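You operate a simulated robot arm through the tools that you are given. There is no shell and no other tool. Be economical: measure what you need, move in short steps, check, and stop when the job is done.

You run a simulated two-armed robot. Do the job below in one go: nothing can be reset, and whatever is moved stays where it is left.

TASK
Warm the black helmet in the hot cabinet at 40 C.
Fine: the one from the steel counter, on the tray; tray, door and vent shut; wait for the green lamp. Leave the other helmets.

Only the result counts: the job must be done as asked and must still hold three seconds after the hand-in. Knocking over, shifting, dropping, spilling or breaking anything else fails it.

THE ROBOT
Two 7-joint arms with two-finger parallel grippers on one trunk, on a base that drives. Base frame: it is fixed to the floor where the robot stands at the start and does not move with it; the origin is under the middle of the robot, x ahead of it, y to its left, z up. Lengths are in mm, angles in rad, forces in N, time in s.
The left shoulder is at the start at [50, 187, 1135], the right one opposite. With the tool pointing down near the work surface each hand reaches from about 100 to 560 mm from the robot's upright axis, wherever it stands, measured 20 degrees to its own side. Places, roughly: cabinet dial [400, 300, 1100]; cabinet tray [400, 600, 900]; hot cabinet [700, 500, 1100]; hot cabinet door [100, 900, 1100]; medium black city helmet [750, 4500, 1000]; medium blue city helmet [500, 3000, 1000]; medium red road helmet [750, 1250, 1000]; tray of the hot cabinet [400, 600, 900]; upturned yellow city helmet [500, 2500, 1000]; vent slider [400, 300, 900]; white city helmet [750, 4500, 500]. Payload 3.43 kg a hand.
Tool frame (each hand has its own): the origin (TCP) lies between the finger pads and is the grasp point; the fingertips stand 30 mm ahead of it; z points along the fingers, y is the line along which they close. Largest opening 94 mm; finger width 28, thickness 10; the body of the gripper, 50 by 96 mm, starts 55 mm behind the TCP.
Orientation is that of the tool frame in the base frame, as a unit quaternion [x, y, z, w]. With the fingers straight down and closing along the base's y, the tool's x points along the base's -x, its y along +y and its z along -z.

THE INTERFACE
- The arms move only by the tool play_rows. It takes "left_rows", "right_rows" or both (then of equal length, played together; a hand with none holds still); each is a list of rows, each a list of 6 numbers: the shift along the base's x, y, z in m, then the turn, a rotation vector about the base's x, y, z in rad. In form: [[tx, ty, tz, rx, ry, rz], ...]. A call has 1 to 12 rows; each row is the pose to reach, as a shift and turn from the pose commanded when the call began. "left_gripper" and "right_gripper" are, for a hand that has rows, the finger opening in m, from 0 to 0.094, set as the call begins (left out, the last holds). A row lasts 0.2 s, in which the tool goes at most 50 mm and 0.15 rad; a call with a longer step from one row to the next is refused whole, and so is a gripper value outside its range. A pose out of reach is approached as far as the arm can. The call stops where the force on the tool passes 40 N (or 10 N more than at its start, if that is more) or the arm is blocked; 0.2 s more then pass. Each finger travels about 153 mm/s and halts on what it meets, pressing with about 23 N; the grip force reading is that of the motor and also rises with nothing between the fingers. The clock runs only during rows and for 0.2 s after the last one: add rows that repeat a pose to give the fingers time. The reply holds the time, the measured pose of the TCP, the force on the tool along the base axes, the opening and the grip force, in the units named above and with some noise, with the torque about the TCP (base axes, N m) and any sound that the robot's microphone picked up.
- Cameras (640 x 400 px; columns grow to the right, rows downward): "scene" is now at [145.3, 46, 1312.4]; the picture's right is [0.42, -0.91, 0.00], its down [-0.32, -0.15, -0.94] and it looks along [0.85, 0.40, -0.35] (base axes); focal length 214 px, centre (320, 200). "left" rides on the left gripper at [76, -14, -102] in its tool frame; the picture's right is [0.18, 0.98, 0.00], its down [-0.75, 0.14, -0.64] and it looks along [-0.63, 0.12, 0.77] (tool axes); focal length 243 px, centre (320, 200). "right" rides on the right gripper at [76, 14, -103] in its tool frame; the picture's right is [-0.18, 0.98, 0.00], its down [-0.75, -0.14, -0.64] and it looks along [-0.63, -0.12, 0.77] (tool axes); focal length 243 px, centre (320, 200). There is no depth. A picture from a camera that has moved, and an enlarged one, comes with that camera's place and axes in the base frame and with its lens. The place of the scene camera against the robot may be out by one fixed shift of up to 12 mm in any direction.
- grab_frame(camera): a new picture of that camera. No time passes.
- move_column(by): slides the trunk up (or, below 0, down) by that many mm; the arms and the scene camera ride with it, the base frame stays. It gives what a move gives, with no picture.
- drive_base(legs): drives the robot by 1 to 6 legs, each [ahead, left, turn to the left] in mm, mm and rad, along the robot's own axes; the way and the turn of a leg run together, so that a leg with both is an arc; at most 1500 mm and 3.142 rad a leg. The arms and the cameras ride along, it lands a little off, and it stops where it bumps. It gives what a move gives.
- turn_head(pan, tilt): turns the head with the scene camera to pan (to the left, within 1.396 rad either way) and tilt (down, from -0.506 to 1.204), counted from straight ahead of the robot. It gives what a move gives.
- close_up(camera, box): a new picture of the part [left, top, right, bottom] of that camera's present view, enlarged. No time passes.
- close_job(): hands the job in; it is judged then, once.

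Go step by step. Nothing tells you exact positions but the pictures and the camera data: compare them with the known pose of the tool, close in by small moves and look again before you grip or let go. The budget is 120 turns and 108 pictures, counting those below and the enlarged ones. Unless the task says otherwise, let go and move clear before handing in, and close with one line.

The tools are called after "Request:" as a command line: name --argument value ..., lists and objects as JSON in quotes. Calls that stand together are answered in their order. play_rows: Moves the arms, as the interface text tells. Its arguments: {"type":"object","properties":{"left_rows":{"type":"array","items":{"type":"array","items":{"type":"number"}}},"left_gripper":{"type":"number"},"right_rows":{"type":"array","items":{"type":"array","items":{"type":"number"}}},"right_gripper":{"type":"number"}},"required":[]} The other tools are called the same way: move_column (by) slides the trunk up or down; drive_base (legs) drives the base; turn_head (pan, tilt) turns the head that bears the scene camera; grab_frame (camera) takes a picture; close_up (camera, box) takes an enlarged picture of a part of a camera's view; close_job () hands the job in.

At the start:

```text
clock: 0.0
left_eef_pos: [215.0, 265.4, 1236.9]
left_tcp_rot: [-0.001, 1.0, 0.0, 0.0]
left_wrist_force: [0.0, -0.6, 0.1]
left_moment: [0.01, -0.02, 0.01]
left_gripper_width: 94.0
left_gripper_force: 0.1
right_eef_pos: [276.1, 40.5, 1210.6]
right_tcp_rot: [0.0, 1.0, 0.001, 0.0]
right_wrist_force: [-0.2, 0.5, -0.3]
right_moment: [0.02, -0.02, 0.0]
right_gripper_width: 94.0
right_gripper_force: 0.1
trunk travel left (down, up): [-350.0, 82.0]
robot x, y, heading: [0.2, -2.4, -0.001]
head pan, tilt: [0.438, 0.358]
```

scene: 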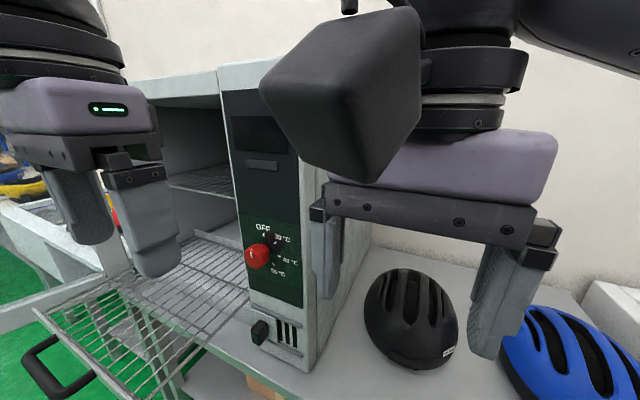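
right: 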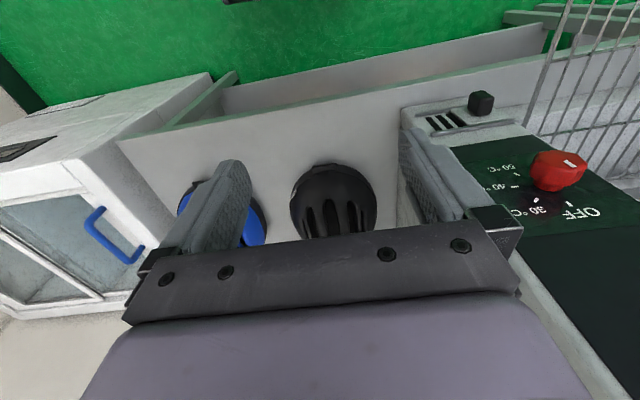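
left: 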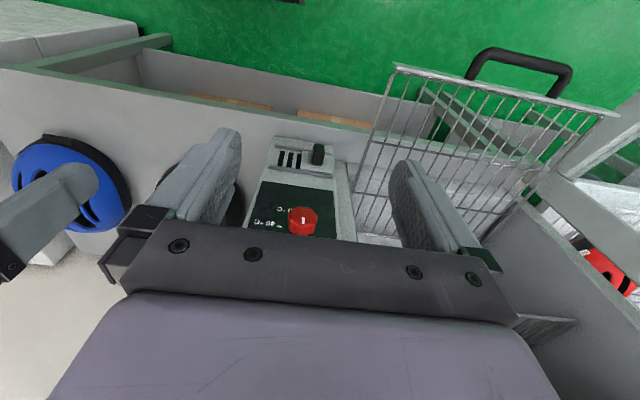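

I see the cabinet ahead-left with its tray pulled out, and a black and a blue helmet on the surface to its right. I'll look around before moving anything.

Request:
turn_head --pan -0.5 --tilt 0.5

Request:
grab_frame --camera "scene"

Request:
turn_head --pan 1.35 --tilt 0.4

Request:
grab_frame --camera "scene"

```text
clock: 1.2
left_eef_pos: [215.8, 266.1, 1236.7]
left_tcp_rot: [0.001, 1.0, 0.0, 0.0]
left_wrist_force: [0.3, 0.5, 0.2]
left_moment: [0.01, -0.02, 0.03]
left_gripper_width: 93.9
left_gripper_force: 0.0
right_eef_pos: [279.6, 38.1, 1209.1]
right_tcp_rot: [0.005, 1.0, -0.001, 0.001]
right_wrist_force: [46.4, -37.6, -21.0]
right_moment: [3.64, 3.19, 2.17]
right_gripper_width: 94.1
right_gripper_force: 0.1
trunk travel left (down, up): [-350.0, 82.0]
robot x, y, heading: [-0.7, -3.0, -0.002]
head pan, tilt: [-0.499, 0.499]
```

```text
104 pictures are left
camera scene: at [147.0, -24.5, 1302.0], right [-0.34, -0.94, 0.0], down [-0.43, 0.15, -0.89], along [0.84, -0.3, -0.45], focal length 214 px, centre (320, 200)
```

scene: 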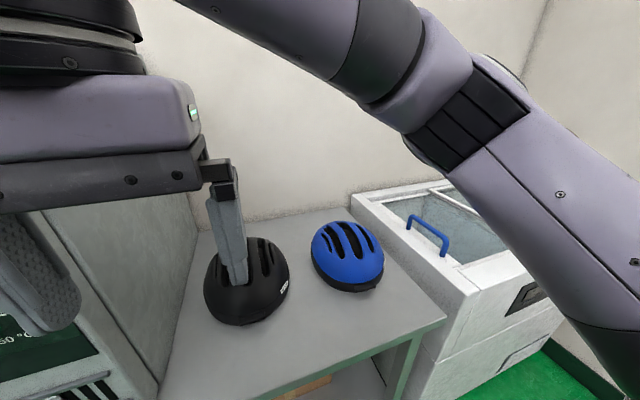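

```text
clock: 3.0
left_eef_pos: [216.4, 263.4, 1235.3]
left_tcp_rot: [0.001, 1.0, -0.001, -0.001]
left_wrist_force: [-0.5, 0.6, -0.7]
left_moment: [0.0, -0.01, 0.01]
left_gripper_width: 94.1
left_gripper_force: 0.1
right_eef_pos: [276.4, 42.1, 1208.3]
right_tcp_rot: [0.011, 1.0, 0.002, 0.001]
right_wrist_force: [13.0, 64.8, -2.3]
right_moment: [-8.32, 1.4, -5.72]
right_gripper_width: 93.9
right_gripper_force: 0.1
trunk travel left (down, up): [-350.0, 82.0]
robot x, y, heading: [-0.0, 0.3, -0.002]
head pan, tilt: [1.349, 0.4]
```

```text
103 pictures are left
camera scene: at [98.5, 91.4, 1309.7], right [0.91, -0.4, 0.0], down [-0.15, -0.34, -0.93], along [0.37, 0.85, -0.38], focal length 214 px, centre (320, 200)
```

scene: 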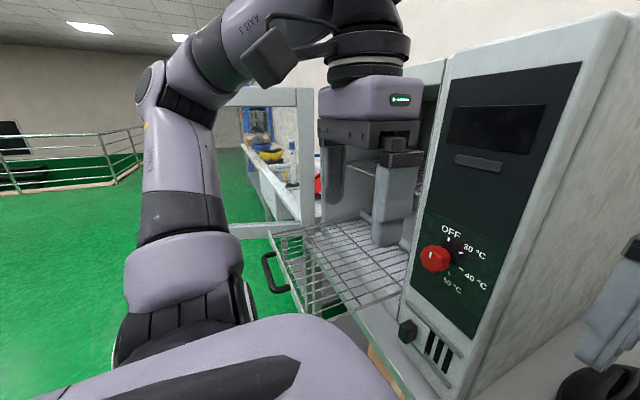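

The right gripper's camera was touching the head, so I'll move the right arm to the right, then inspect further to the left for other black helmets and counters.

Request:
play_rows --right_rows '[[0, -0.04, 0, 0, 0, 0], [0, -0.08, 0, 0, 0, 0], [0, -0.12, 0, 0, 0, 0], [0, -0.16, 0, 0, 0, 0], [0, -0.2, 0, 0, 0, 0]]'

Request:
close_up --camera "scene" --box '[220, 80, 340, 240]'

```text
clock: 3.3
left_eef_pos: [215.3, 263.2, 1235.4]
left_tcp_rot: [0.0, 1.0, 0.001, 0.001]
left_wrist_force: [-0.1, -0.6, -0.6]
left_moment: [-0.01, 0.02, 0.02]
left_gripper_width: 93.7
left_gripper_force: 0.0
right_eef_pos: [280.3, 36.0, 1205.1]
right_tcp_rot: [0.028, 1.0, 0.002, 0.0]
right_wrist_force: [11.3, 62.8, -3.7]
right_moment: [-8.03, 1.19, -5.54]
right_gripper_width: 94.3
right_gripper_force: 0.0
trunk travel left (down, up): [-350.0, 82.0]
robot x, y, heading: [-0.4, -1.0, 0.001]
head pan, tilt: [1.349, 0.4]
stopped in row 1 (right hand): the force on the tool passed its limit at 77 N (the readings are from after the stop); the commanded pose is now the measured one
```

```text
2.50 times, centred on (280, 160) of scene
camera zoom: at [98.9, 91.0, 1309.4], right [0.91, -0.41, 0.0], down [-0.15, -0.35, -0.93], along [0.38, 0.85, -0.38], focal length 536 px, centre (420, 300)
```

zoom: 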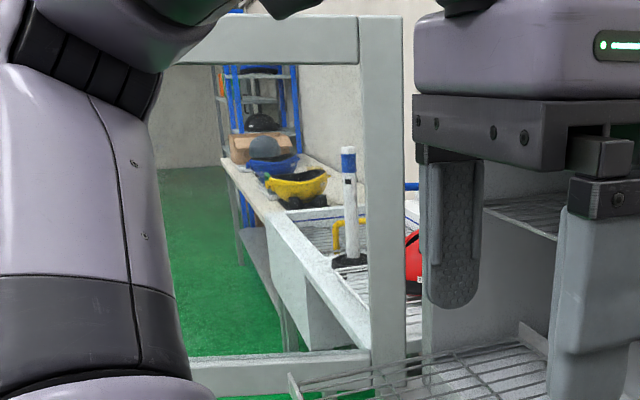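

The head presses on the right hand, so I'll return it to its starting pan, which was free of contact, and then move the arm.

Request:
turn_head --pan 0.438 --tilt 0.358

Request:
play_rows --right_rows '[[0.02, 0, 0, 0, 0, 0], [0.04, 0, 0, 0, 0, 0]]'

```text
clock: 4.5
left_eef_pos: [216.3, 264.9, 1236.3]
left_tcp_rot: [0.0, 1.0, 0.0, 0.0]
left_wrist_force: [-0.6, -0.2, 0.0]
left_moment: [0.0, 0.03, -0.01]
left_gripper_width: 93.8
left_gripper_force: 0.0
right_eef_pos: [279.3, 32.5, 1208.5]
right_tcp_rot: [0.017, 1.0, 0.003, -0.001]
right_wrist_force: [-0.1, 0.0, -0.2]
right_moment: [0.03, 0.0, 0.0]
right_gripper_width: 94.1
right_gripper_force: 0.1
trunk travel left (down, up): [-350.0, 82.0]
robot x, y, heading: [-4.3, -2.9, -0.004]
head pan, tilt: [0.438, 0.358]
```

```text
clock: 5.2
left_eef_pos: [216.5, 264.1, 1235.9]
left_tcp_rot: [0.0, 1.0, 0.0, 0.0]
left_wrist_force: [0.6, 0.5, -0.4]
left_moment: [-0.05, -0.03, 0.0]
left_gripper_width: 94.2
left_gripper_force: 0.1
right_eef_pos: [318.0, 35.8, 1208.9]
right_tcp_rot: [0.017, 1.0, 0.003, -0.001]
right_wrist_force: [-0.4, -0.4, -0.3]
right_moment: [0.01, 0.0, -0.01]
right_gripper_width: 94.1
right_gripper_force: 0.0
trunk travel left (down, up): [-350.0, 82.0]
robot x, y, heading: [1.7, -1.4, -0.002]
head pan, tilt: [0.438, 0.358]
```

Request:
play_rows --right_rows '[[0, -0.04, 0, 0, 0, 0], [0, -0.08, 0, 0, 0, 0], [0, -0.12, 0, 0, 0, 0], [-0.02, -0.16, 0, 0, 0, 0], [-0.04, -0.2, 0, 0, 0, 0], [-0.06, -0.24, 0, 0, 0, 0]]'

Request:
turn_head --pan 0.3 --tilt 0.6

Request:
grab_frame --camera "scene"

Request:
grab_frame --camera "right"

```text
clock: 6.5
left_eef_pos: [216.1, 262.5, 1236.0]
left_tcp_rot: [0.001, 1.0, -0.001, 0.0]
left_wrist_force: [0.3, 0.1, -0.3]
left_moment: [-0.03, -0.03, 0.0]
left_gripper_width: 93.9
left_gripper_force: 0.1
right_eef_pos: [256.5, -208.0, 1208.1]
right_tcp_rot: [0.016, 1.0, 0.003, 0.0]
right_wrist_force: [-0.3, -1.0, 0.0]
right_moment: [0.01, -0.03, -0.01]
right_gripper_width: 94.1
right_gripper_force: 0.1
trunk travel left (down, up): [-350.0, 82.0]
robot x, y, heading: [-0.1, 0.3, 0.002]
head pan, tilt: [0.438, 0.358]
```

```text
clock: 7.3
left_eef_pos: [215.2, 264.1, 1235.8]
left_tcp_rot: [0.0, 1.0, -0.001, 0.0]
left_wrist_force: [0.5, -0.2, -0.5]
left_moment: [0.03, -0.01, -0.03]
left_gripper_width: 93.9
left_gripper_force: 0.1
right_eef_pos: [256.8, -207.8, 1207.3]
right_tcp_rot: [0.017, 1.0, 0.003, -0.002]
right_wrist_force: [-0.1, 0.0, 0.7]
right_moment: [0.0, 0.01, 0.01]
right_gripper_width: 94.1
right_gripper_force: 0.2
trunk travel left (down, up): [-350.0, 82.0]
robot x, y, heading: [-1.3, 1.7, -0.003]
head pan, tilt: [0.3, 0.6]
```

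```text
101 pictures are left
camera scene: at [145.4, 32.6, 1290.3], right [0.3, -0.96, 0.0], down [-0.54, -0.17, -0.83], along [0.79, 0.24, -0.56], focal length 214 px, centre (320, 200)
```

scene: 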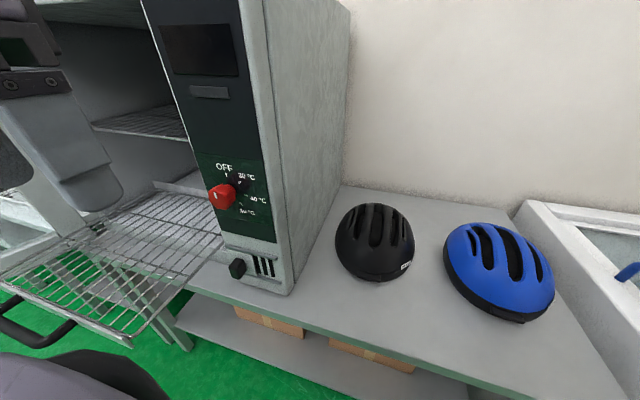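

```text
100 pictures are left
camera right: at [180.4, -191.2, 1310.6], right [0.22, 0.98, 0.0], down [0.75, -0.17, 0.64], along [0.63, -0.14, -0.77], focal length 243 px, centre (320, 200)
```

right: 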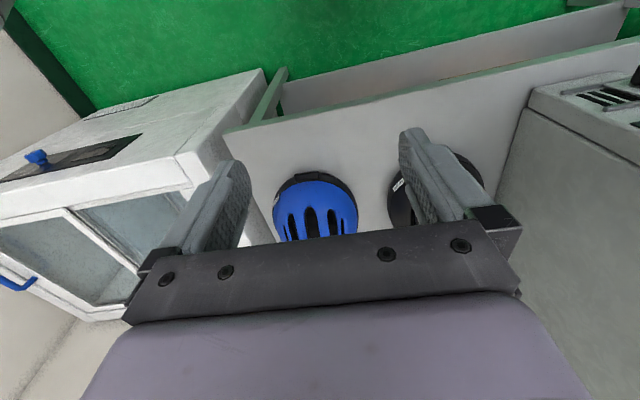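

I take the counter beside the cabinet to be the steel one, with the helmet centred near [620, 10, 850]. I'll zoom in on the helmet, the controls and the tray.

Request:
close_up --camera "scene" --box '[310, 170, 470, 310]'

Request:
close_up --camera "scene" --box '[180, 140, 310, 300]'

Request:
close_up --camera "scene" --box '[0, 160, 260, 360]'

```text
2.86 times, centred on (390, 240) of scene
camera zoom: at [145.4, 32.6, 1290.3], right [0.3, -0.96, 0.0], down [-0.54, -0.17, -0.83], along [0.79, 0.24, -0.56], focal length 613 px, centre (120, 86)
```

zoom: 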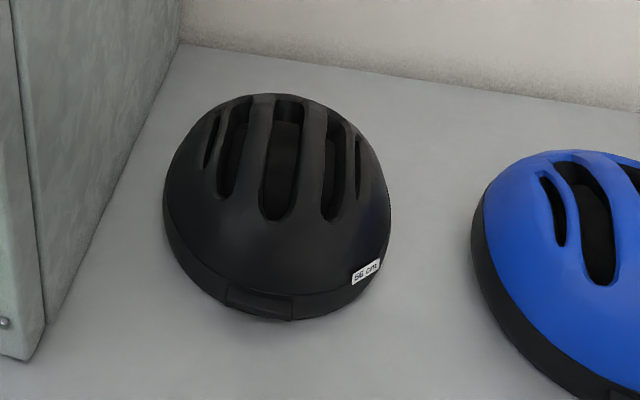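

```text
2.50 times, centred on (245, 220) of scene
camera zoom: at [145.4, 32.6, 1290.3], right [0.3, -0.96, 0.0], down [-0.54, -0.17, -0.83], along [0.79, 0.24, -0.56], focal length 536 px, centre (508, 150)
```

zoom: 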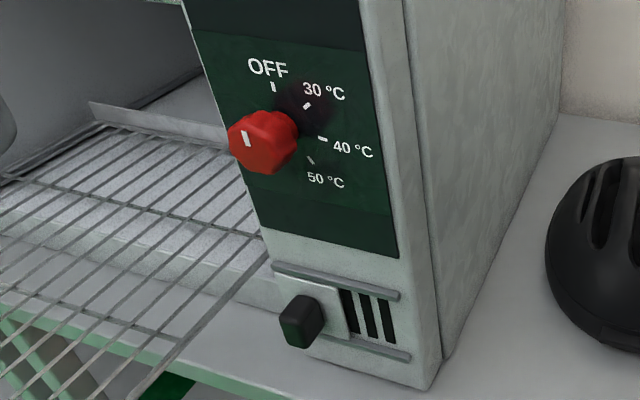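

```text
2.00 times, centred on (130, 260) of scene
camera zoom: at [145.4, 32.6, 1290.3], right [0.3, -0.96, 0.0], down [-0.54, -0.17, -0.83], along [0.79, 0.24, -0.56], focal length 429 px, centre (700, 80)
```

zoom: 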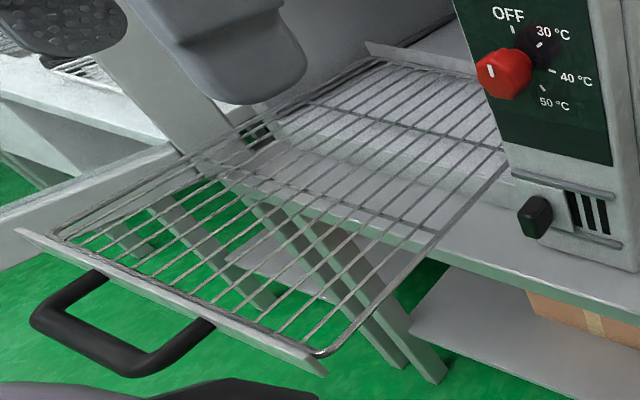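

Dial at OFF near [375, 265, 1100], vent slider open near [395, 310, 870], tray out with its front edge near x≈206. I'll set the dial first, so I'll back the base up and swing the left hand to point forward.

Request:
drive_base --legs '[[-220, 0, 0]]'

Request:
play_rows --left_rows '[[0.02, 0, -0.01, 0, -0.14, 0], [0.04, 0, -0.02, 0, -0.28, 0], [0.06, 0, -0.03, 0, -0.42, 0], [0.08, 0, -0.04, 0, -0.56, 0], [0.1, 0, -0.05, 0, -0.7, 0], [0.12, 0, -0.06, 0, -0.84, 0], [0.14, 0, -0.08, 0, -0.98, 0], [0.16, 0, -0.09, 0, -1.12, 0], [0.18, 0, -0.1, 0, -1.26, 0], [0.2, 0, -0.12, 0, -1.4, 0], [0.22, 0, -0.13, 0, -1.54, 0], [0.22, 0, -0.135, 0, -1.571, 0]]'

Request:
turn_head --pan 0.4 --tilt 0.35

Request:
grab_frame --camera "scene"

Request:
grab_frame --camera "left"

```text
clock: 9.0
left_eef_pos: [-0.8, 264.5, 1236.2]
left_tcp_rot: [-0.002, 1.0, 0.0, 0.0]
left_wrist_force: [-0.4, -1.1, -0.6]
left_moment: [-0.03, 0.02, -0.02]
left_gripper_width: 94.1
left_gripper_force: 0.0
right_eef_pos: [41.6, -207.4, 1208.6]
right_tcp_rot: [0.015, 1.0, 0.002, 0.001]
right_wrist_force: [0.2, -0.1, -0.4]
right_moment: [-0.05, 0.0, 0.03]
right_gripper_width: 94.2
right_gripper_force: 0.0
trunk travel left (down, up): [-350.0, 82.0]
robot x, y, heading: [-216.2, -1.6, 0.008]
head pan, tilt: [0.3, 0.6]
```

```text
clock: 11.6
left_eef_pos: [236.0, 270.7, 1182.0]
left_tcp_rot: [-0.001, 0.716, 0.001, 0.698]
left_wrist_force: [-0.1, -0.3, 1.0]
left_moment: [-0.03, 0.12, 0.03]
left_gripper_width: 94.1
left_gripper_force: 0.0
left hand out of reach, approached as far as the arm can: row 7, 8, 9, 10, 11, 12
right_eef_pos: [41.6, -206.8, 1208.3]
right_tcp_rot: [0.015, 1.0, 0.003, -0.001]
right_wrist_force: [0.5, 0.2, 0.5]
right_moment: [0.02, 0.02, 0.01]
right_gripper_width: 94.1
right_gripper_force: 0.1
trunk travel left (down, up): [-350.0, 82.0]
robot x, y, heading: [-216.2, -4.3, 0.002]
head pan, tilt: [0.3, 0.6]
```

```text
clock: 12.3
left_eef_pos: [236.4, 269.6, 1179.7]
left_tcp_rot: [0.001, 0.717, -0.001, 0.697]
left_wrist_force: [0.2, -0.5, -0.4]
left_moment: [0.02, 0.06, 0.03]
left_gripper_width: 94.4
left_gripper_force: 0.0
right_eef_pos: [40.9, -207.2, 1208.0]
right_tcp_rot: [0.014, 1.0, 0.002, -0.001]
right_wrist_force: [0.9, -0.3, -0.1]
right_moment: [0.03, 0.01, 0.04]
right_gripper_width: 94.0
right_gripper_force: 0.0
trunk travel left (down, up): [-350.0, 82.0]
robot x, y, heading: [-215.6, -1.1, 0.006]
head pan, tilt: [0.4, 0.351]
```

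```text
96 pictures are left
camera scene: at [-68.8, 42.8, 1312.9], right [0.39, -0.92, 0.0], down [-0.32, -0.14, -0.94], along [0.86, 0.37, -0.34], focal length 214 px, centre (320, 200)
```

scene: 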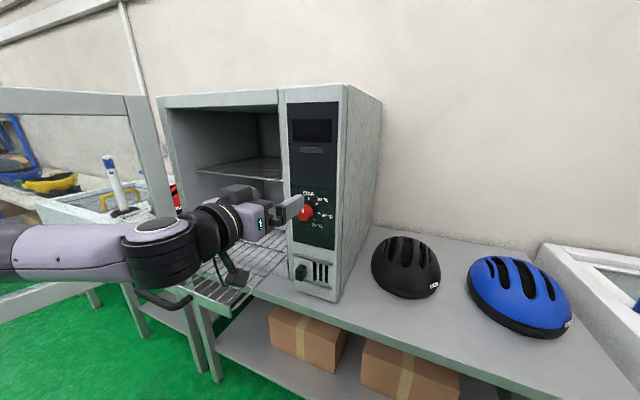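

```text
95 pictures are left
camera left: at [133.1, 255.3, 1108.0], right [-0.01, 0.98, -0.18], down [-0.62, 0.14, 0.77], along [0.79, 0.12, 0.61], focal length 243 px, centre (320, 200)
```

left: 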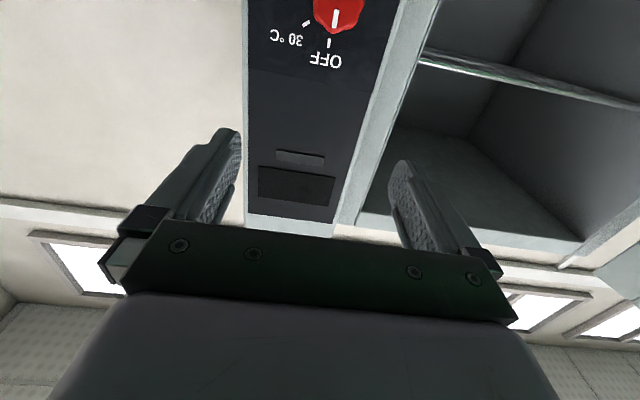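

The hand is level at the knob's y; the knob is at about [368, 269, 1103]. I'll lower the trunk 77 mm and then advance.

Request:
move_column --by -77

Request:
play_rows --left_rows '[[0.02, 0, 0, 0, 0, 0], [0.04, 0, 0, 0, 0, 0], [0.06, 0, 0, 0, 0, 0]]'

Request:
grab_frame --camera "left"

```text
clock: 13.5
left_eef_pos: [237.2, 269.5, 1105.9]
left_tcp_rot: [-0.001, 0.716, -0.001, 0.698]
left_wrist_force: [-0.5, 0.7, 0.4]
left_moment: [-0.01, 0.0, -0.01]
left_gripper_width: 94.0
left_gripper_force: 0.0
right_eef_pos: [42.0, -206.9, 1131.1]
right_tcp_rot: [0.015, 1.0, 0.003, -0.002]
right_wrist_force: [-0.5, 0.0, 0.1]
right_moment: [-0.02, -0.02, -0.03]
right_gripper_width: 93.9
right_gripper_force: 0.1
trunk travel left (down, up): [-273.0, 159.0]
robot x, y, heading: [-215.8, -2.4, 0.009]
head pan, tilt: [0.4, 0.351]
```

```text
clock: 14.3
left_eef_pos: [296.0, 269.7, 1112.5]
left_tcp_rot: [-0.002, 0.718, -0.001, 0.696]
left_wrist_force: [-0.4, -0.6, 0.0]
left_moment: [-0.01, -0.03, -0.01]
left_gripper_width: 93.9
left_gripper_force: 0.1
left hand out of reach, approached as far as the arm can: row 2, 3
right_eef_pos: [41.1, -207.3, 1130.5]
right_tcp_rot: [0.015, 1.0, 0.003, -0.001]
right_wrist_force: [0.0, 0.7, -0.9]
right_moment: [-0.01, 0.01, -0.02]
right_gripper_width: 93.9
right_gripper_force: 0.1
trunk travel left (down, up): [-273.0, 159.0]
robot x, y, heading: [-215.8, 0.3, 0.002]
head pan, tilt: [0.4, 0.351]
```

```text
94 pictures are left
camera left: at [192.2, 255.7, 1042.0], right [0.0, 0.98, -0.19], down [-0.62, 0.15, 0.77], along [0.79, 0.12, 0.61], focal length 243 px, centre (320, 200)
```

left: 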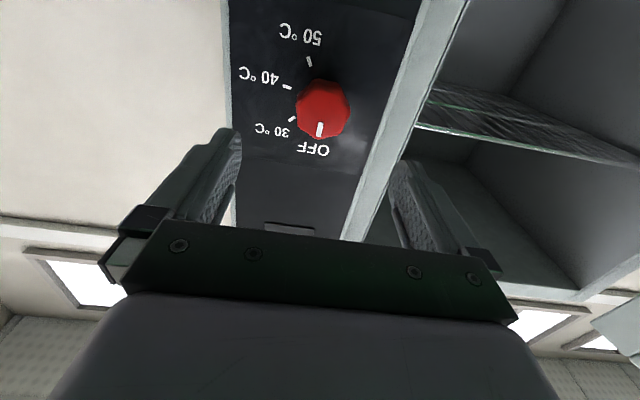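

Request:
move_column --by -11

Request:
drive_base --legs '[[50, 0, 0]]'

Request:
grab_frame --camera "left"

Request:
close_up --camera "scene" --box '[230, 120, 390, 300]'

```text
clock: 14.9
left_eef_pos: [295.6, 269.6, 1102.9]
left_tcp_rot: [-0.001, 0.717, -0.001, 0.697]
left_wrist_force: [0.5, 0.3, 0.3]
left_moment: [-0.02, 0.0, 0.01]
left_gripper_width: 94.1
left_gripper_force: 0.1
right_eef_pos: [40.5, -207.3, 1120.1]
right_tcp_rot: [0.015, 1.0, 0.003, -0.002]
right_wrist_force: [-0.6, 0.4, 0.2]
right_moment: [0.05, 0.0, -0.01]
right_gripper_width: 94.2
right_gripper_force: 0.1
trunk travel left (down, up): [-262.0, 170.0]
robot x, y, heading: [-216.8, -0.8, 0.007]
head pan, tilt: [0.4, 0.351]
```

```text
clock: 15.8
left_eef_pos: [347.0, 271.1, 1104.2]
left_tcp_rot: [0.0, 0.718, -0.002, 0.696]
left_wrist_force: [0.3, -0.2, -0.7]
left_moment: [-0.01, -0.02, -0.02]
left_gripper_width: 94.3
left_gripper_force: 0.0
right_eef_pos: [93.8, -206.6, 1120.3]
right_tcp_rot: [0.015, 1.0, 0.003, 0.0]
right_wrist_force: [0.1, -0.2, -0.1]
right_moment: [-0.01, -0.02, 0.0]
right_gripper_width: 93.8
right_gripper_force: 0.1
trunk travel left (down, up): [-262.0, 170.0]
robot x, y, heading: [-166.3, 2.2, 0.006]
head pan, tilt: [0.4, 0.351]
```

```text
93 pictures are left
camera left: at [243.7, 255.8, 1030.9], right [0.0, 0.98, -0.19], down [-0.62, 0.15, 0.77], along [0.79, 0.12, 0.61], focal length 243 px, centre (320, 200)
```

left: 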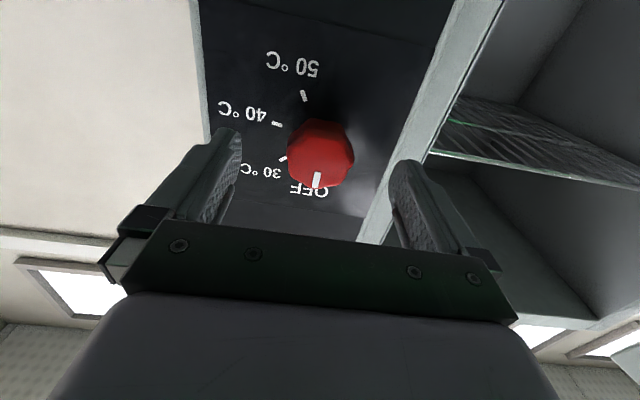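

```text
2.22 times, centred on (310, 210) of scene
camera zoom: at [-17.0, 43.0, 1224.9], right [0.39, -0.92, 0.0], down [-0.32, -0.13, -0.94], along [0.86, 0.37, -0.34], focal length 477 px, centre (342, 178)
```

zoom: 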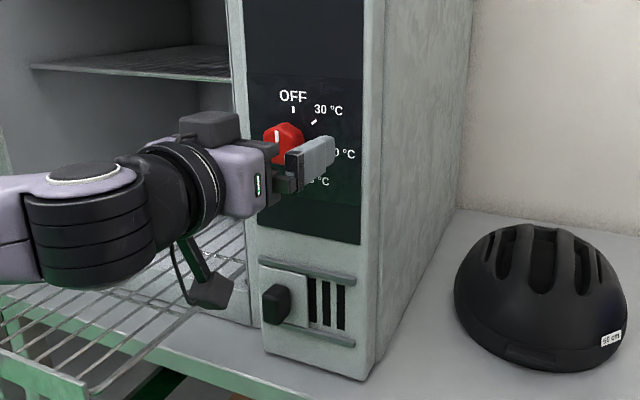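

Request:
play_rows --left_rows '[[0.01, -0.002, -0.005, 0, 0, 0], [0.02, -0.002, -0.005, 0, 0, 0], [0.028, -0.002, -0.005, 0, 0, 0]]'

Request:
grab_frame --camera "left"

Request:
close_up --camera "scene" --box '[230, 120, 390, 300]'

```text
clock: 16.6
left_eef_pos: [373.3, 269.8, 1104.0]
left_tcp_rot: [-0.001, 0.72, -0.001, 0.694]
left_wrist_force: [-13.6, 0.1, -3.4]
left_moment: [-0.08, -0.06, 0.66]
left_gripper_width: 93.8
left_gripper_force: 0.0
left hand out of reach, approached as far as the arm can: row 1, 2, 3
right_eef_pos: [92.4, -206.6, 1120.3]
right_tcp_rot: [0.015, 1.0, 0.003, 0.0]
right_wrist_force: [0.1, 0.4, 0.4]
right_moment: [-0.02, -0.01, 0.02]
right_gripper_width: 94.0
right_gripper_force: 0.1
trunk travel left (down, up): [-262.0, 170.0]
robot x, y, heading: [-164.2, 0.4, 0.003]
head pan, tilt: [0.4, 0.351]
```

```text
91 pictures are left
camera left: at [268.9, 255.1, 1032.8], right [0.0, 0.98, -0.19], down [-0.61, 0.15, 0.78], along [0.79, 0.12, 0.6], focal length 243 px, centre (320, 200)
```

left: 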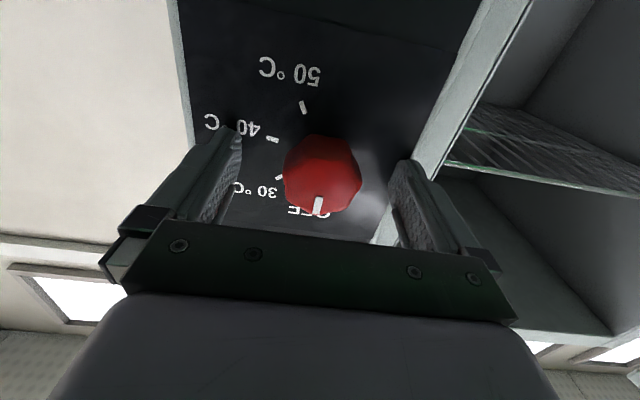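

```text
2.22 times, centred on (310, 210) of scene
camera zoom: at [-19.2, 43.2, 1225.1], right [0.39, -0.92, 0.0], down [-0.31, -0.14, -0.94], along [0.86, 0.37, -0.34], focal length 477 px, centre (342, 178)
```

zoom: 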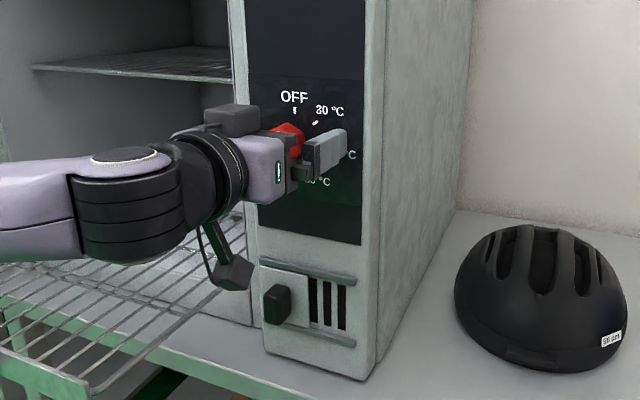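

The fingertips just touch the panel; I'll back off 5 mm, grip the knob and check.

Request:
play_rows --left_rows '[[-0.006, 0, -0.004, 0, 0, 0]]'

Request:
play_rows --left_rows '[[0, 0, 0, 0, 0, 0], [0, 0, 0, 0, 0, 0], [0, 0, 0, 0, 0, 0]]' --left_gripper 0.03

Request:
grab_frame --camera "left"

```text
clock: 17.0
left_eef_pos: [368.5, 269.8, 1104.0]
left_tcp_rot: [0.0, 0.719, -0.003, 0.695]
left_wrist_force: [-0.2, 0.1, 0.4]
left_moment: [0.03, 0.0, -0.01]
left_gripper_width: 93.9
left_gripper_force: 0.0
left hand out of reach, approached as far as the arm can: row 1
right_eef_pos: [93.2, -207.2, 1120.0]
right_tcp_rot: [0.015, 1.0, 0.002, 0.0]
right_wrist_force: [-0.7, 0.1, -0.4]
right_moment: [0.03, 0.01, 0.01]
right_gripper_width: 93.7
right_gripper_force: 0.1
trunk travel left (down, up): [-262.0, 170.0]
robot x, y, heading: [-162.6, -2.4, 0.002]
head pan, tilt: [0.4, 0.351]
```

```text
clock: 17.8
left_eef_pos: [369.4, 269.1, 1104.1]
left_tcp_rot: [0.0, 0.719, -0.003, 0.695]
left_wrist_force: [2.4, -0.2, 1.0]
left_moment: [0.0, 0.02, -0.06]
left_gripper_width: 41.4
left_gripper_force: 44.9
right_eef_pos: [93.8, -206.5, 1119.4]
right_tcp_rot: [0.015, 1.0, 0.002, -0.001]
right_wrist_force: [0.3, 0.8, 0.6]
right_moment: [-0.01, -0.01, -0.01]
right_gripper_width: 94.0
right_gripper_force: 0.0
trunk travel left (down, up): [-262.0, 170.0]
robot x, y, heading: [-164.3, 1.8, 0.006]
head pan, tilt: [0.4, 0.351]
```

```text
89 pictures are left
camera left: at [264.4, 255.2, 1032.5], right [0.0, 0.98, -0.19], down [-0.61, 0.15, 0.78], along [0.79, 0.12, 0.6], focal length 243 px, centre (320, 200)
```

left: 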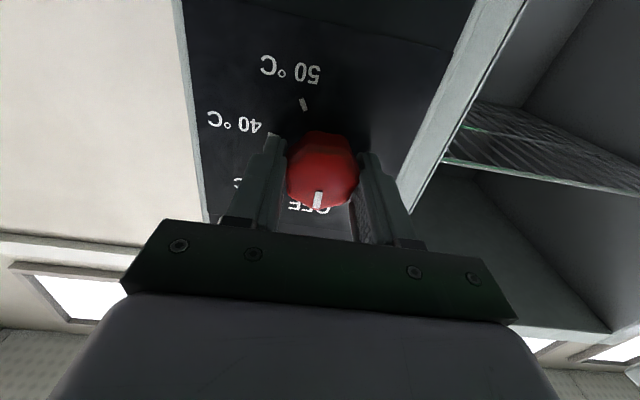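

The knob is gripped. Tick marks work out at about 50° per step, so 40 °C is ≈100° clockwise from OFF; I'll turn +1.745 rad about x.

Request:
play_rows --left_rows '[[0, 0, 0, 0.1455, 0, 0], [0, -0.001, 0, 0.291, 0, 0], [0, -0.001, 0, 0.4365, 0, 0], [0, -0.002, -0.001, 0.582, 0, 0], [0, -0.002, -0.001, 0.7275, 0, 0], [0, -0.003, -0.001, 0.873, 0, 0], [0, -0.003, -0.002, 1.018, 0, 0], [0, -0.003, -0.002, 1.164, 0, 0], [0, -0.003, -0.002, 1.309, 0, 0], [0, -0.003, -0.003, 1.455, 0, 0], [0, -0.003, -0.003, 1.6, 0, 0], [0, -0.003, -0.003, 1.745, 0, 0]]'

Request:
close_up --camera "scene" --box '[230, 120, 390, 300]'

Request:
grab_frame --camera "left"

```text
clock: 19.9
left_eef_pos: [368.0, 265.9, 1100.8]
left_tcp_rot: [0.449, 0.568, 0.443, 0.529]
left_wrist_force: [12.1, 0.3, -5.1]
left_moment: [0.01, -0.27, -0.3]
left_gripper_width: 41.6
left_gripper_force: 44.8
left hand out of reach, approached as far as the arm can: row 5, 6, 7, 8, 9, 10
right_eef_pos: [94.7, -207.1, 1120.0]
right_tcp_rot: [0.016, 1.0, 0.002, -0.002]
right_wrist_force: [-0.2, -0.7, -0.2]
right_moment: [0.02, -0.02, -0.01]
right_gripper_width: 93.9
right_gripper_force: 0.1
trunk travel left (down, up): [-262.0, 170.0]
robot x, y, heading: [-165.8, 0.6, 0.002]
head pan, tilt: [0.4, 0.351]
stopped in row 10 (left hand): the force on the tool passed its limit at 41 N (the readings are from after the stop); the commanded pose is now the measured one
```

```text
2.22 times, centred on (310, 210) of scene
camera zoom: at [-15.5, 43.2, 1225.4], right [0.39, -0.92, 0.0], down [-0.32, -0.13, -0.94], along [0.86, 0.37, -0.35], focal length 477 px, centre (342, 178)
```

zoom: 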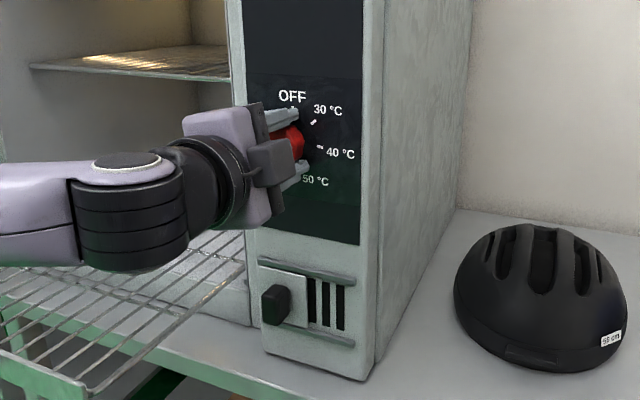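

```text
87 pictures are left
camera left: at [263.4, 334.0, 1077.9], right [0.04, 0.38, 0.92], down [-0.61, -0.73, 0.32], along [0.79, -0.57, 0.21], focal length 243 px, centre (320, 200)
```

left: 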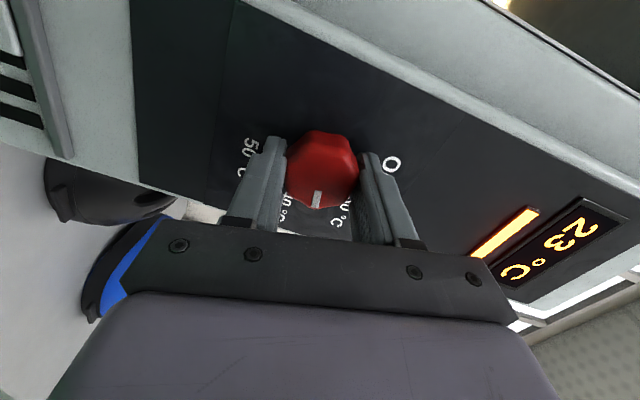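

The heater is on (23 °C, orange lamp), and the knob is turned about 77°. I'll continue the remaining ~24°.

Request:
play_rows --left_rows '[[0, 0, 0, 0.06, 0, 0], [0, 0, 0, 0.12, 0, 0], [0, 0, 0, 0.18, 0, 0], [0, 0, 0, 0.24, 0, 0], [0, 0, 0, 0.3, 0, 0], [0, 0, 0, 0.36, 0, 0], [0, 0, 0, 0.41, 0, 0]]'

Request:
grab_frame --camera "left"

```text
clock: 21.5
left_eef_pos: [366.9, 265.6, 1101.6]
left_tcp_rot: [0.52, 0.504, 0.51, 0.465]
left_wrist_force: [15.6, -13.3, -23.7]
left_moment: [-0.12, -0.02, -0.12]
left_gripper_width: 41.5
left_gripper_force: 44.8
left hand out of reach, approached as far as the arm can: row 5, 6, 7
right_eef_pos: [95.4, -206.7, 1118.8]
right_tcp_rot: [0.015, 1.0, 0.003, -0.003]
right_wrist_force: [-0.1, 0.6, 0.7]
right_moment: [0.02, 0.0, -0.02]
right_gripper_width: 93.9
right_gripper_force: 0.1
trunk travel left (down, up): [-262.0, 170.0]
robot x, y, heading: [-162.1, 1.2, -0.0]
head pan, tilt: [0.4, 0.351]
```

```text
86 pictures are left
camera left: at [263.7, 339.1, 1096.6], right [0.04, 0.12, 0.99], down [-0.61, -0.78, 0.12], along [0.79, -0.61, 0.04], focal length 243 px, centre (320, 200)
```

left: 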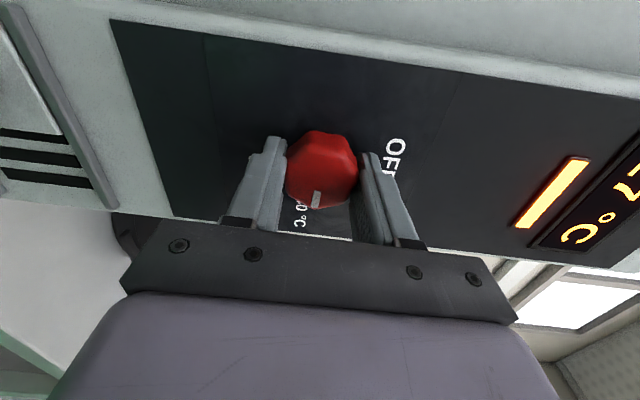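

Request:
play_rows --left_rows '[[0, 0, 0, 0, 0, 0], [-0.02, 0, 0, 0, 0, 0], [-0.05, 0, 0, 0, 0, 0], [-0.09, 0, 0, 0, 0, 0], [-0.13, 0, 0, 0, 0, 0]]' --left_gripper 0.094

Request:
close_up --camera "scene" --box '[260, 100, 360, 250]'

Request:
grab_frame --camera "left"

```text
clock: 22.7
left_eef_pos: [277.6, 273.9, 1119.6]
left_tcp_rot: [0.513, 0.504, 0.515, 0.465]
left_wrist_force: [-0.5, 0.2, -0.2]
left_moment: [0.01, -0.02, 0.03]
left_gripper_width: 93.9
left_gripper_force: 0.0
left hand out of reach, approached as far as the arm can: row 4, 5
right_eef_pos: [94.1, -206.4, 1119.6]
right_tcp_rot: [0.016, 1.0, 0.003, 0.0]
right_wrist_force: [0.4, -0.2, -0.2]
right_moment: [0.01, 0.03, 0.0]
right_gripper_width: 93.9
right_gripper_force: 0.0
trunk travel left (down, up): [-262.0, 170.0]
robot x, y, heading: [-162.6, 0.4, 0.008]
head pan, tilt: [0.4, 0.351]
```

```text
2.67 times, centred on (310, 175) of scene
camera zoom: at [-17.8, 42.9, 1225.0], right [0.39, -0.92, 0.0], down [-0.32, -0.13, -0.94], along [0.86, 0.37, -0.34], focal length 572 px, centre (347, 267)
```

zoom: 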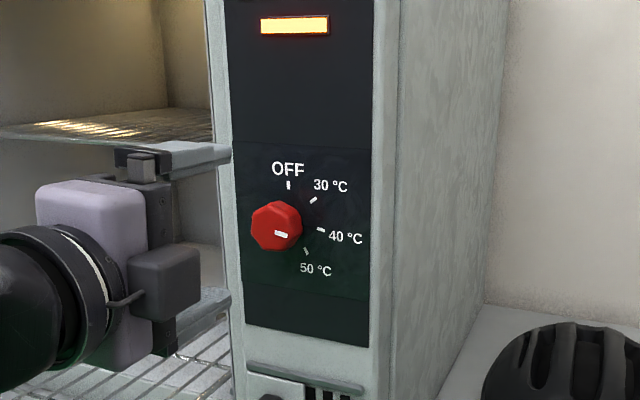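

```text
84 pictures are left
camera left: at [174.0, 346.3, 1114.2], right [0.03, 0.13, 0.99], down [-0.61, -0.79, 0.12], along [0.79, -0.61, 0.05], focal length 243 px, centre (320, 200)
```

left: 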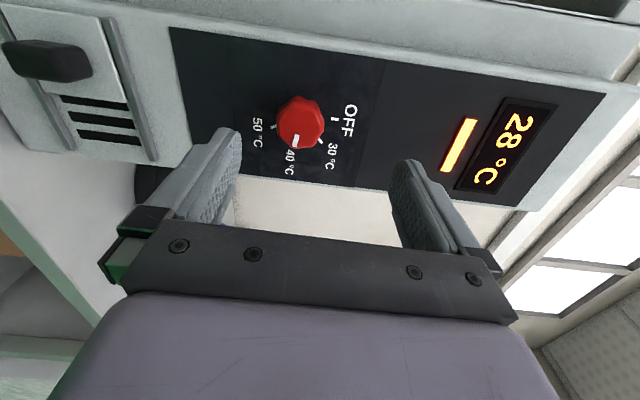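

The mark lines up with 40 °C. Next is the vent slider knob near [375, 291, 905]: I'll close the left gripper, tilt it 45° down-forward, and come to its left side.

Request:
play_rows --left_rows '[[-0.01, 0.005, 0, -0.1276, 0.045, 0.0526], [-0.01, 0.01, 0, -0.255, 0.09, 0.105], [-0.01, 0.015, 0, -0.383, 0.135, 0.158], [-0.01, 0.02, 0, -0.51, 0.18, 0.21], [-0.01, 0.025, 0, -0.638, 0.225, 0.263], [-0.01, 0.03, 0, -0.766, 0.27, 0.316], [-0.01, 0.035, -0.01, -0.893, 0.315, 0.368], [-0.01, 0.04, -0.02, -1.021, 0.36, 0.421], [0, 0.045, -0.03, -1.148, 0.405, 0.473], [0, 0.05, -0.04, -1.276, 0.45, 0.526], [0, 0.055, -0.05, -1.403, 0.495, 0.578], [0, 0.06, -0.06, -1.531, 0.54, 0.631]]' --left_gripper 0.0

Request:
grab_frame --camera "scene"

Request:
grab_frame --camera "left"

```text
clock: 25.3
left_eef_pos: [279.4, 334.6, 1058.6]
left_tcp_rot: [-0.001, 0.924, 0.0, 0.383]
left_wrist_force: [-0.6, -0.7, 0.3]
left_moment: [-0.01, 0.01, -0.02]
left_gripper_width: 0.0
left_gripper_force: 22.7
left hand out of reach, approached as far as the arm can: row 1
right_eef_pos: [92.6, -207.6, 1119.9]
right_tcp_rot: [0.014, 1.0, 0.002, -0.001]
right_wrist_force: [0.3, 0.2, 0.7]
right_moment: [-0.01, 0.0, -0.02]
right_gripper_width: 94.0
right_gripper_force: 0.1
trunk travel left (down, up): [-262.0, 170.0]
robot x, y, heading: [-164.8, -0.9, 0.006]
head pan, tilt: [0.4, 0.351]
```

```text
83 pictures are left
camera scene: at [-17.6, 43.1, 1225.0], right [0.39, -0.92, 0.0], down [-0.32, -0.13, -0.94], along [0.86, 0.37, -0.34], focal length 214 px, centre (320, 200)
```

scene: 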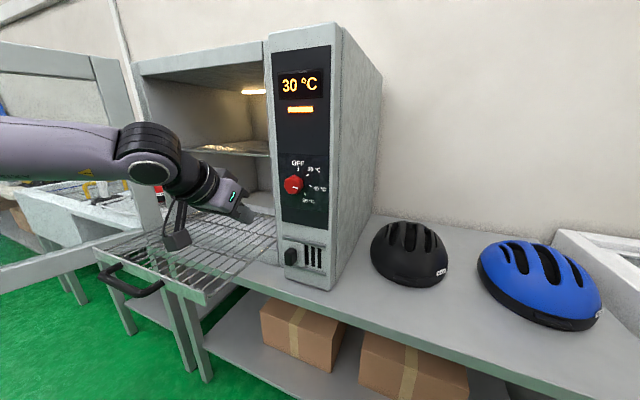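

```text
82 pictures are left
camera left: at [154.0, 318.9, 1078.3], right [-0.13, 0.98, -0.13], down [0.08, 0.14, 0.99], along [0.99, 0.12, -0.09], focal length 243 px, centre (320, 200)
```

left: 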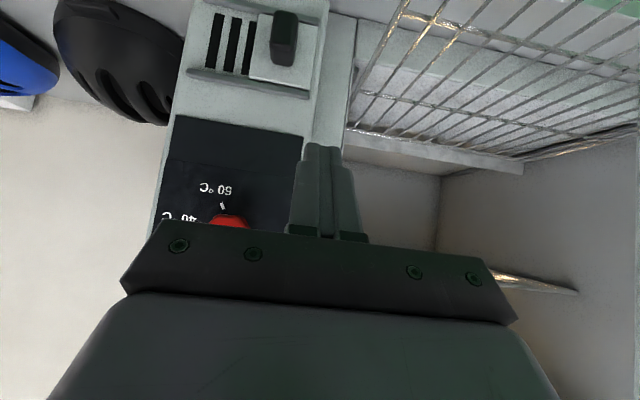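

Request:
play_rows --left_rows '[[0.01, -0.002, -0.035, 0, 0, 0], [0.02, -0.004, -0.07, 0, 0, 0], [0.02, -0.007, -0.105, 0, 0, 0], [0.02, -0.01, -0.138, 0, 0, 0], [0.04, -0.01, -0.138, 0, 0, 0], [0.06, -0.01, -0.138, 0, 0, 0], [0.08, -0.01, -0.138, 0, 0, 0]]'

Request:
grab_frame --camera "left"

Request:
close_up --camera "scene" --box '[200, 150, 360, 310]'

```text
clock: 26.9
left_eef_pos: [360.8, 321.8, 920.2]
left_tcp_rot: [0.0, 0.924, 0.0, 0.383]
left_wrist_force: [-0.3, 0.6, -1.3]
left_moment: [0.01, -0.01, 0.04]
left_gripper_width: 0.0
left_gripper_force: 23.0
right_eef_pos: [93.2, -207.5, 1120.0]
right_tcp_rot: [0.016, 1.0, 0.003, -0.002]
right_wrist_force: [0.1, -0.6, -0.3]
right_moment: [0.0, 0.0, 0.0]
right_gripper_width: 94.0
right_gripper_force: 0.0
trunk travel left (down, up): [-262.0, 170.0]
robot x, y, heading: [-164.6, -0.1, 0.001]
head pan, tilt: [0.4, 0.351]
```

```text
81 pictures are left
camera left: at [234.6, 306.7, 940.6], right [-0.13, 0.98, -0.13], down [0.08, 0.14, 0.99], along [0.99, 0.12, -0.09], focal length 243 px, centre (320, 200)
```

left: 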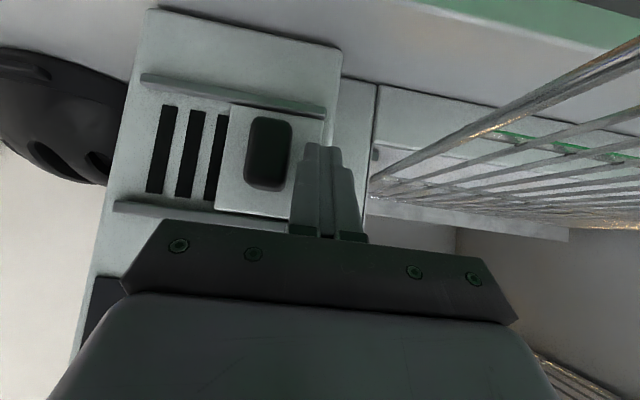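

```text
2.50 times, centred on (280, 230) of scene
camera zoom: at [-17.4, 42.8, 1225.0], right [0.39, -0.92, 0.0], down [-0.32, -0.13, -0.94], along [0.86, 0.37, -0.34], focal length 536 px, centre (420, 125)
```

zoom: 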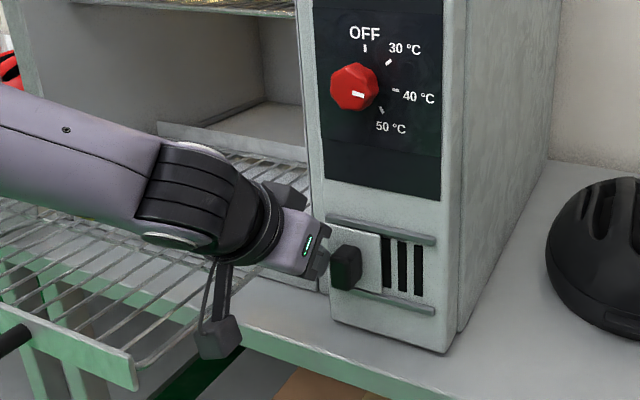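

The finger sits beside the slider knob; I'll push it right until it stops.

Request:
play_rows --left_rows '[[0, -0.01, 0, 0, 0, 0], [0, -0.02, 0, 0, 0, 0], [0, -0.028, 0, 0, 0, 0], [0, -0.036, 0, 0, 0, 0], [0, -0.044, 0, 0, 0, 0], [0, -0.05, 0, 0, 0, 0], [0, -0.056, 0, 0, 0, 0], [0, -0.062, 0, 0, 0, 0], [0, -0.068, 0, 0, 0, 0]]'

Request:
grab_frame --camera "left"

```text
clock: 28.9
left_eef_pos: [358.9, 256.1, 920.3]
left_tcp_rot: [-0.002, 0.923, 0.002, 0.384]
left_wrist_force: [-2.7, 4.8, 0.3]
left_moment: [0.05, 0.05, 0.04]
left_gripper_width: 0.0
left_gripper_force: 22.9
right_eef_pos: [92.2, -207.0, 1120.4]
right_tcp_rot: [0.015, 1.0, 0.002, 0.0]
right_wrist_force: [0.4, 0.3, 0.1]
right_moment: [0.01, 0.0, 0.0]
right_gripper_width: 93.9
right_gripper_force: 0.2
trunk travel left (down, up): [-262.0, 170.0]
robot x, y, heading: [-164.8, -0.0, 0.003]
head pan, tilt: [0.4, 0.351]
```

```text
79 pictures are left
camera left: at [233.3, 241.3, 939.4], right [-0.13, 0.98, -0.13], down [0.08, 0.14, 0.99], along [0.99, 0.12, -0.09], focal length 243 px, centre (320, 200)
```

left: 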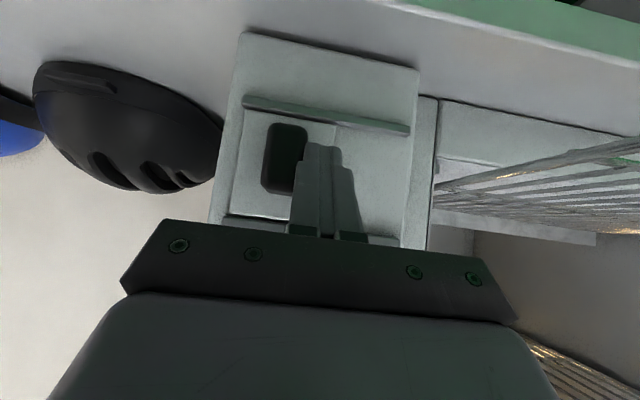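

Request:
play_rows --left_rows '[[0, -0.005, 0, 0, 0, 0], [0, -0.01, 0, 0, 0, 0], [0, -0.015, 0, 0, 0, 0]]'

Request:
play_rows --left_rows '[[0, 0.02, 0, 0, 0, 0], [-0.03, 0.03, 0.01, 0, 0, 0], [-0.07, 0.03, 0.04, 0, 0, 0], [-0.1, 0.03, 0.08, 0, 0, 0], [-0.12, 0.03, 0.12, 0, 0, 0]]'

Request:
close_up --camera "scene" --box '[200, 150, 360, 310]'

```text
clock: 29.7
left_eef_pos: [357.6, 255.2, 920.9]
left_tcp_rot: [-0.014, 0.923, 0.015, 0.383]
left_wrist_force: [-2.6, 11.4, 1.0]
left_moment: [-0.02, -0.01, 0.12]
left_gripper_width: 0.1
left_gripper_force: 22.8
right_eef_pos: [93.7, -204.2, 1119.6]
right_tcp_rot: [0.014, 1.0, 0.002, 0.0]
right_wrist_force: [0.0, 0.3, 0.4]
right_moment: [0.04, -0.01, 0.03]
right_gripper_width: 94.2
right_gripper_force: 0.0
trunk travel left (down, up): [-262.0, 170.0]
robot x, y, heading: [-162.2, 2.2, 0.006]
head pan, tilt: [0.4, 0.351]
stopped in row 3 (left hand): the force on the tool passed its limit at 43 N (the readings are from after the stop); the commanded pose is now the measured one
```

```text
clock: 30.9
left_eef_pos: [240.0, 282.7, 1040.6]
left_tcp_rot: [-0.008, 0.924, 0.012, 0.383]
left_wrist_force: [-0.6, -0.1, 0.2]
left_moment: [-0.02, 0.0, 0.0]
left_gripper_width: 0.0
left_gripper_force: 22.8
right_eef_pos: [93.9, -204.7, 1119.6]
right_tcp_rot: [0.013, 1.0, 0.002, 0.0]
right_wrist_force: [-0.1, 0.1, 0.5]
right_moment: [-0.02, -0.02, 0.01]
right_gripper_width: 94.4
right_gripper_force: 0.0
trunk travel left (down, up): [-262.0, 170.0]
robot x, y, heading: [-166.9, 3.2, 0.009]
head pan, tilt: [0.4, 0.351]
```

```text
2.50 times, centred on (280, 230) of scene
camera zoom: at [-18.0, 43.8, 1225.0], right [0.39, -0.92, 0.0], down [-0.32, -0.14, -0.94], along [0.86, 0.37, -0.34], focal length 536 px, centre (420, 125)
```

zoom: 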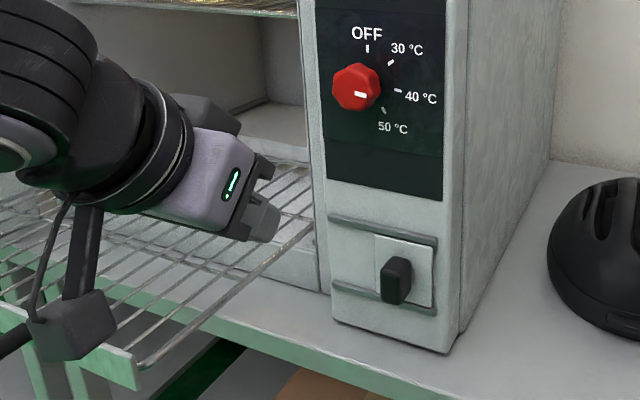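

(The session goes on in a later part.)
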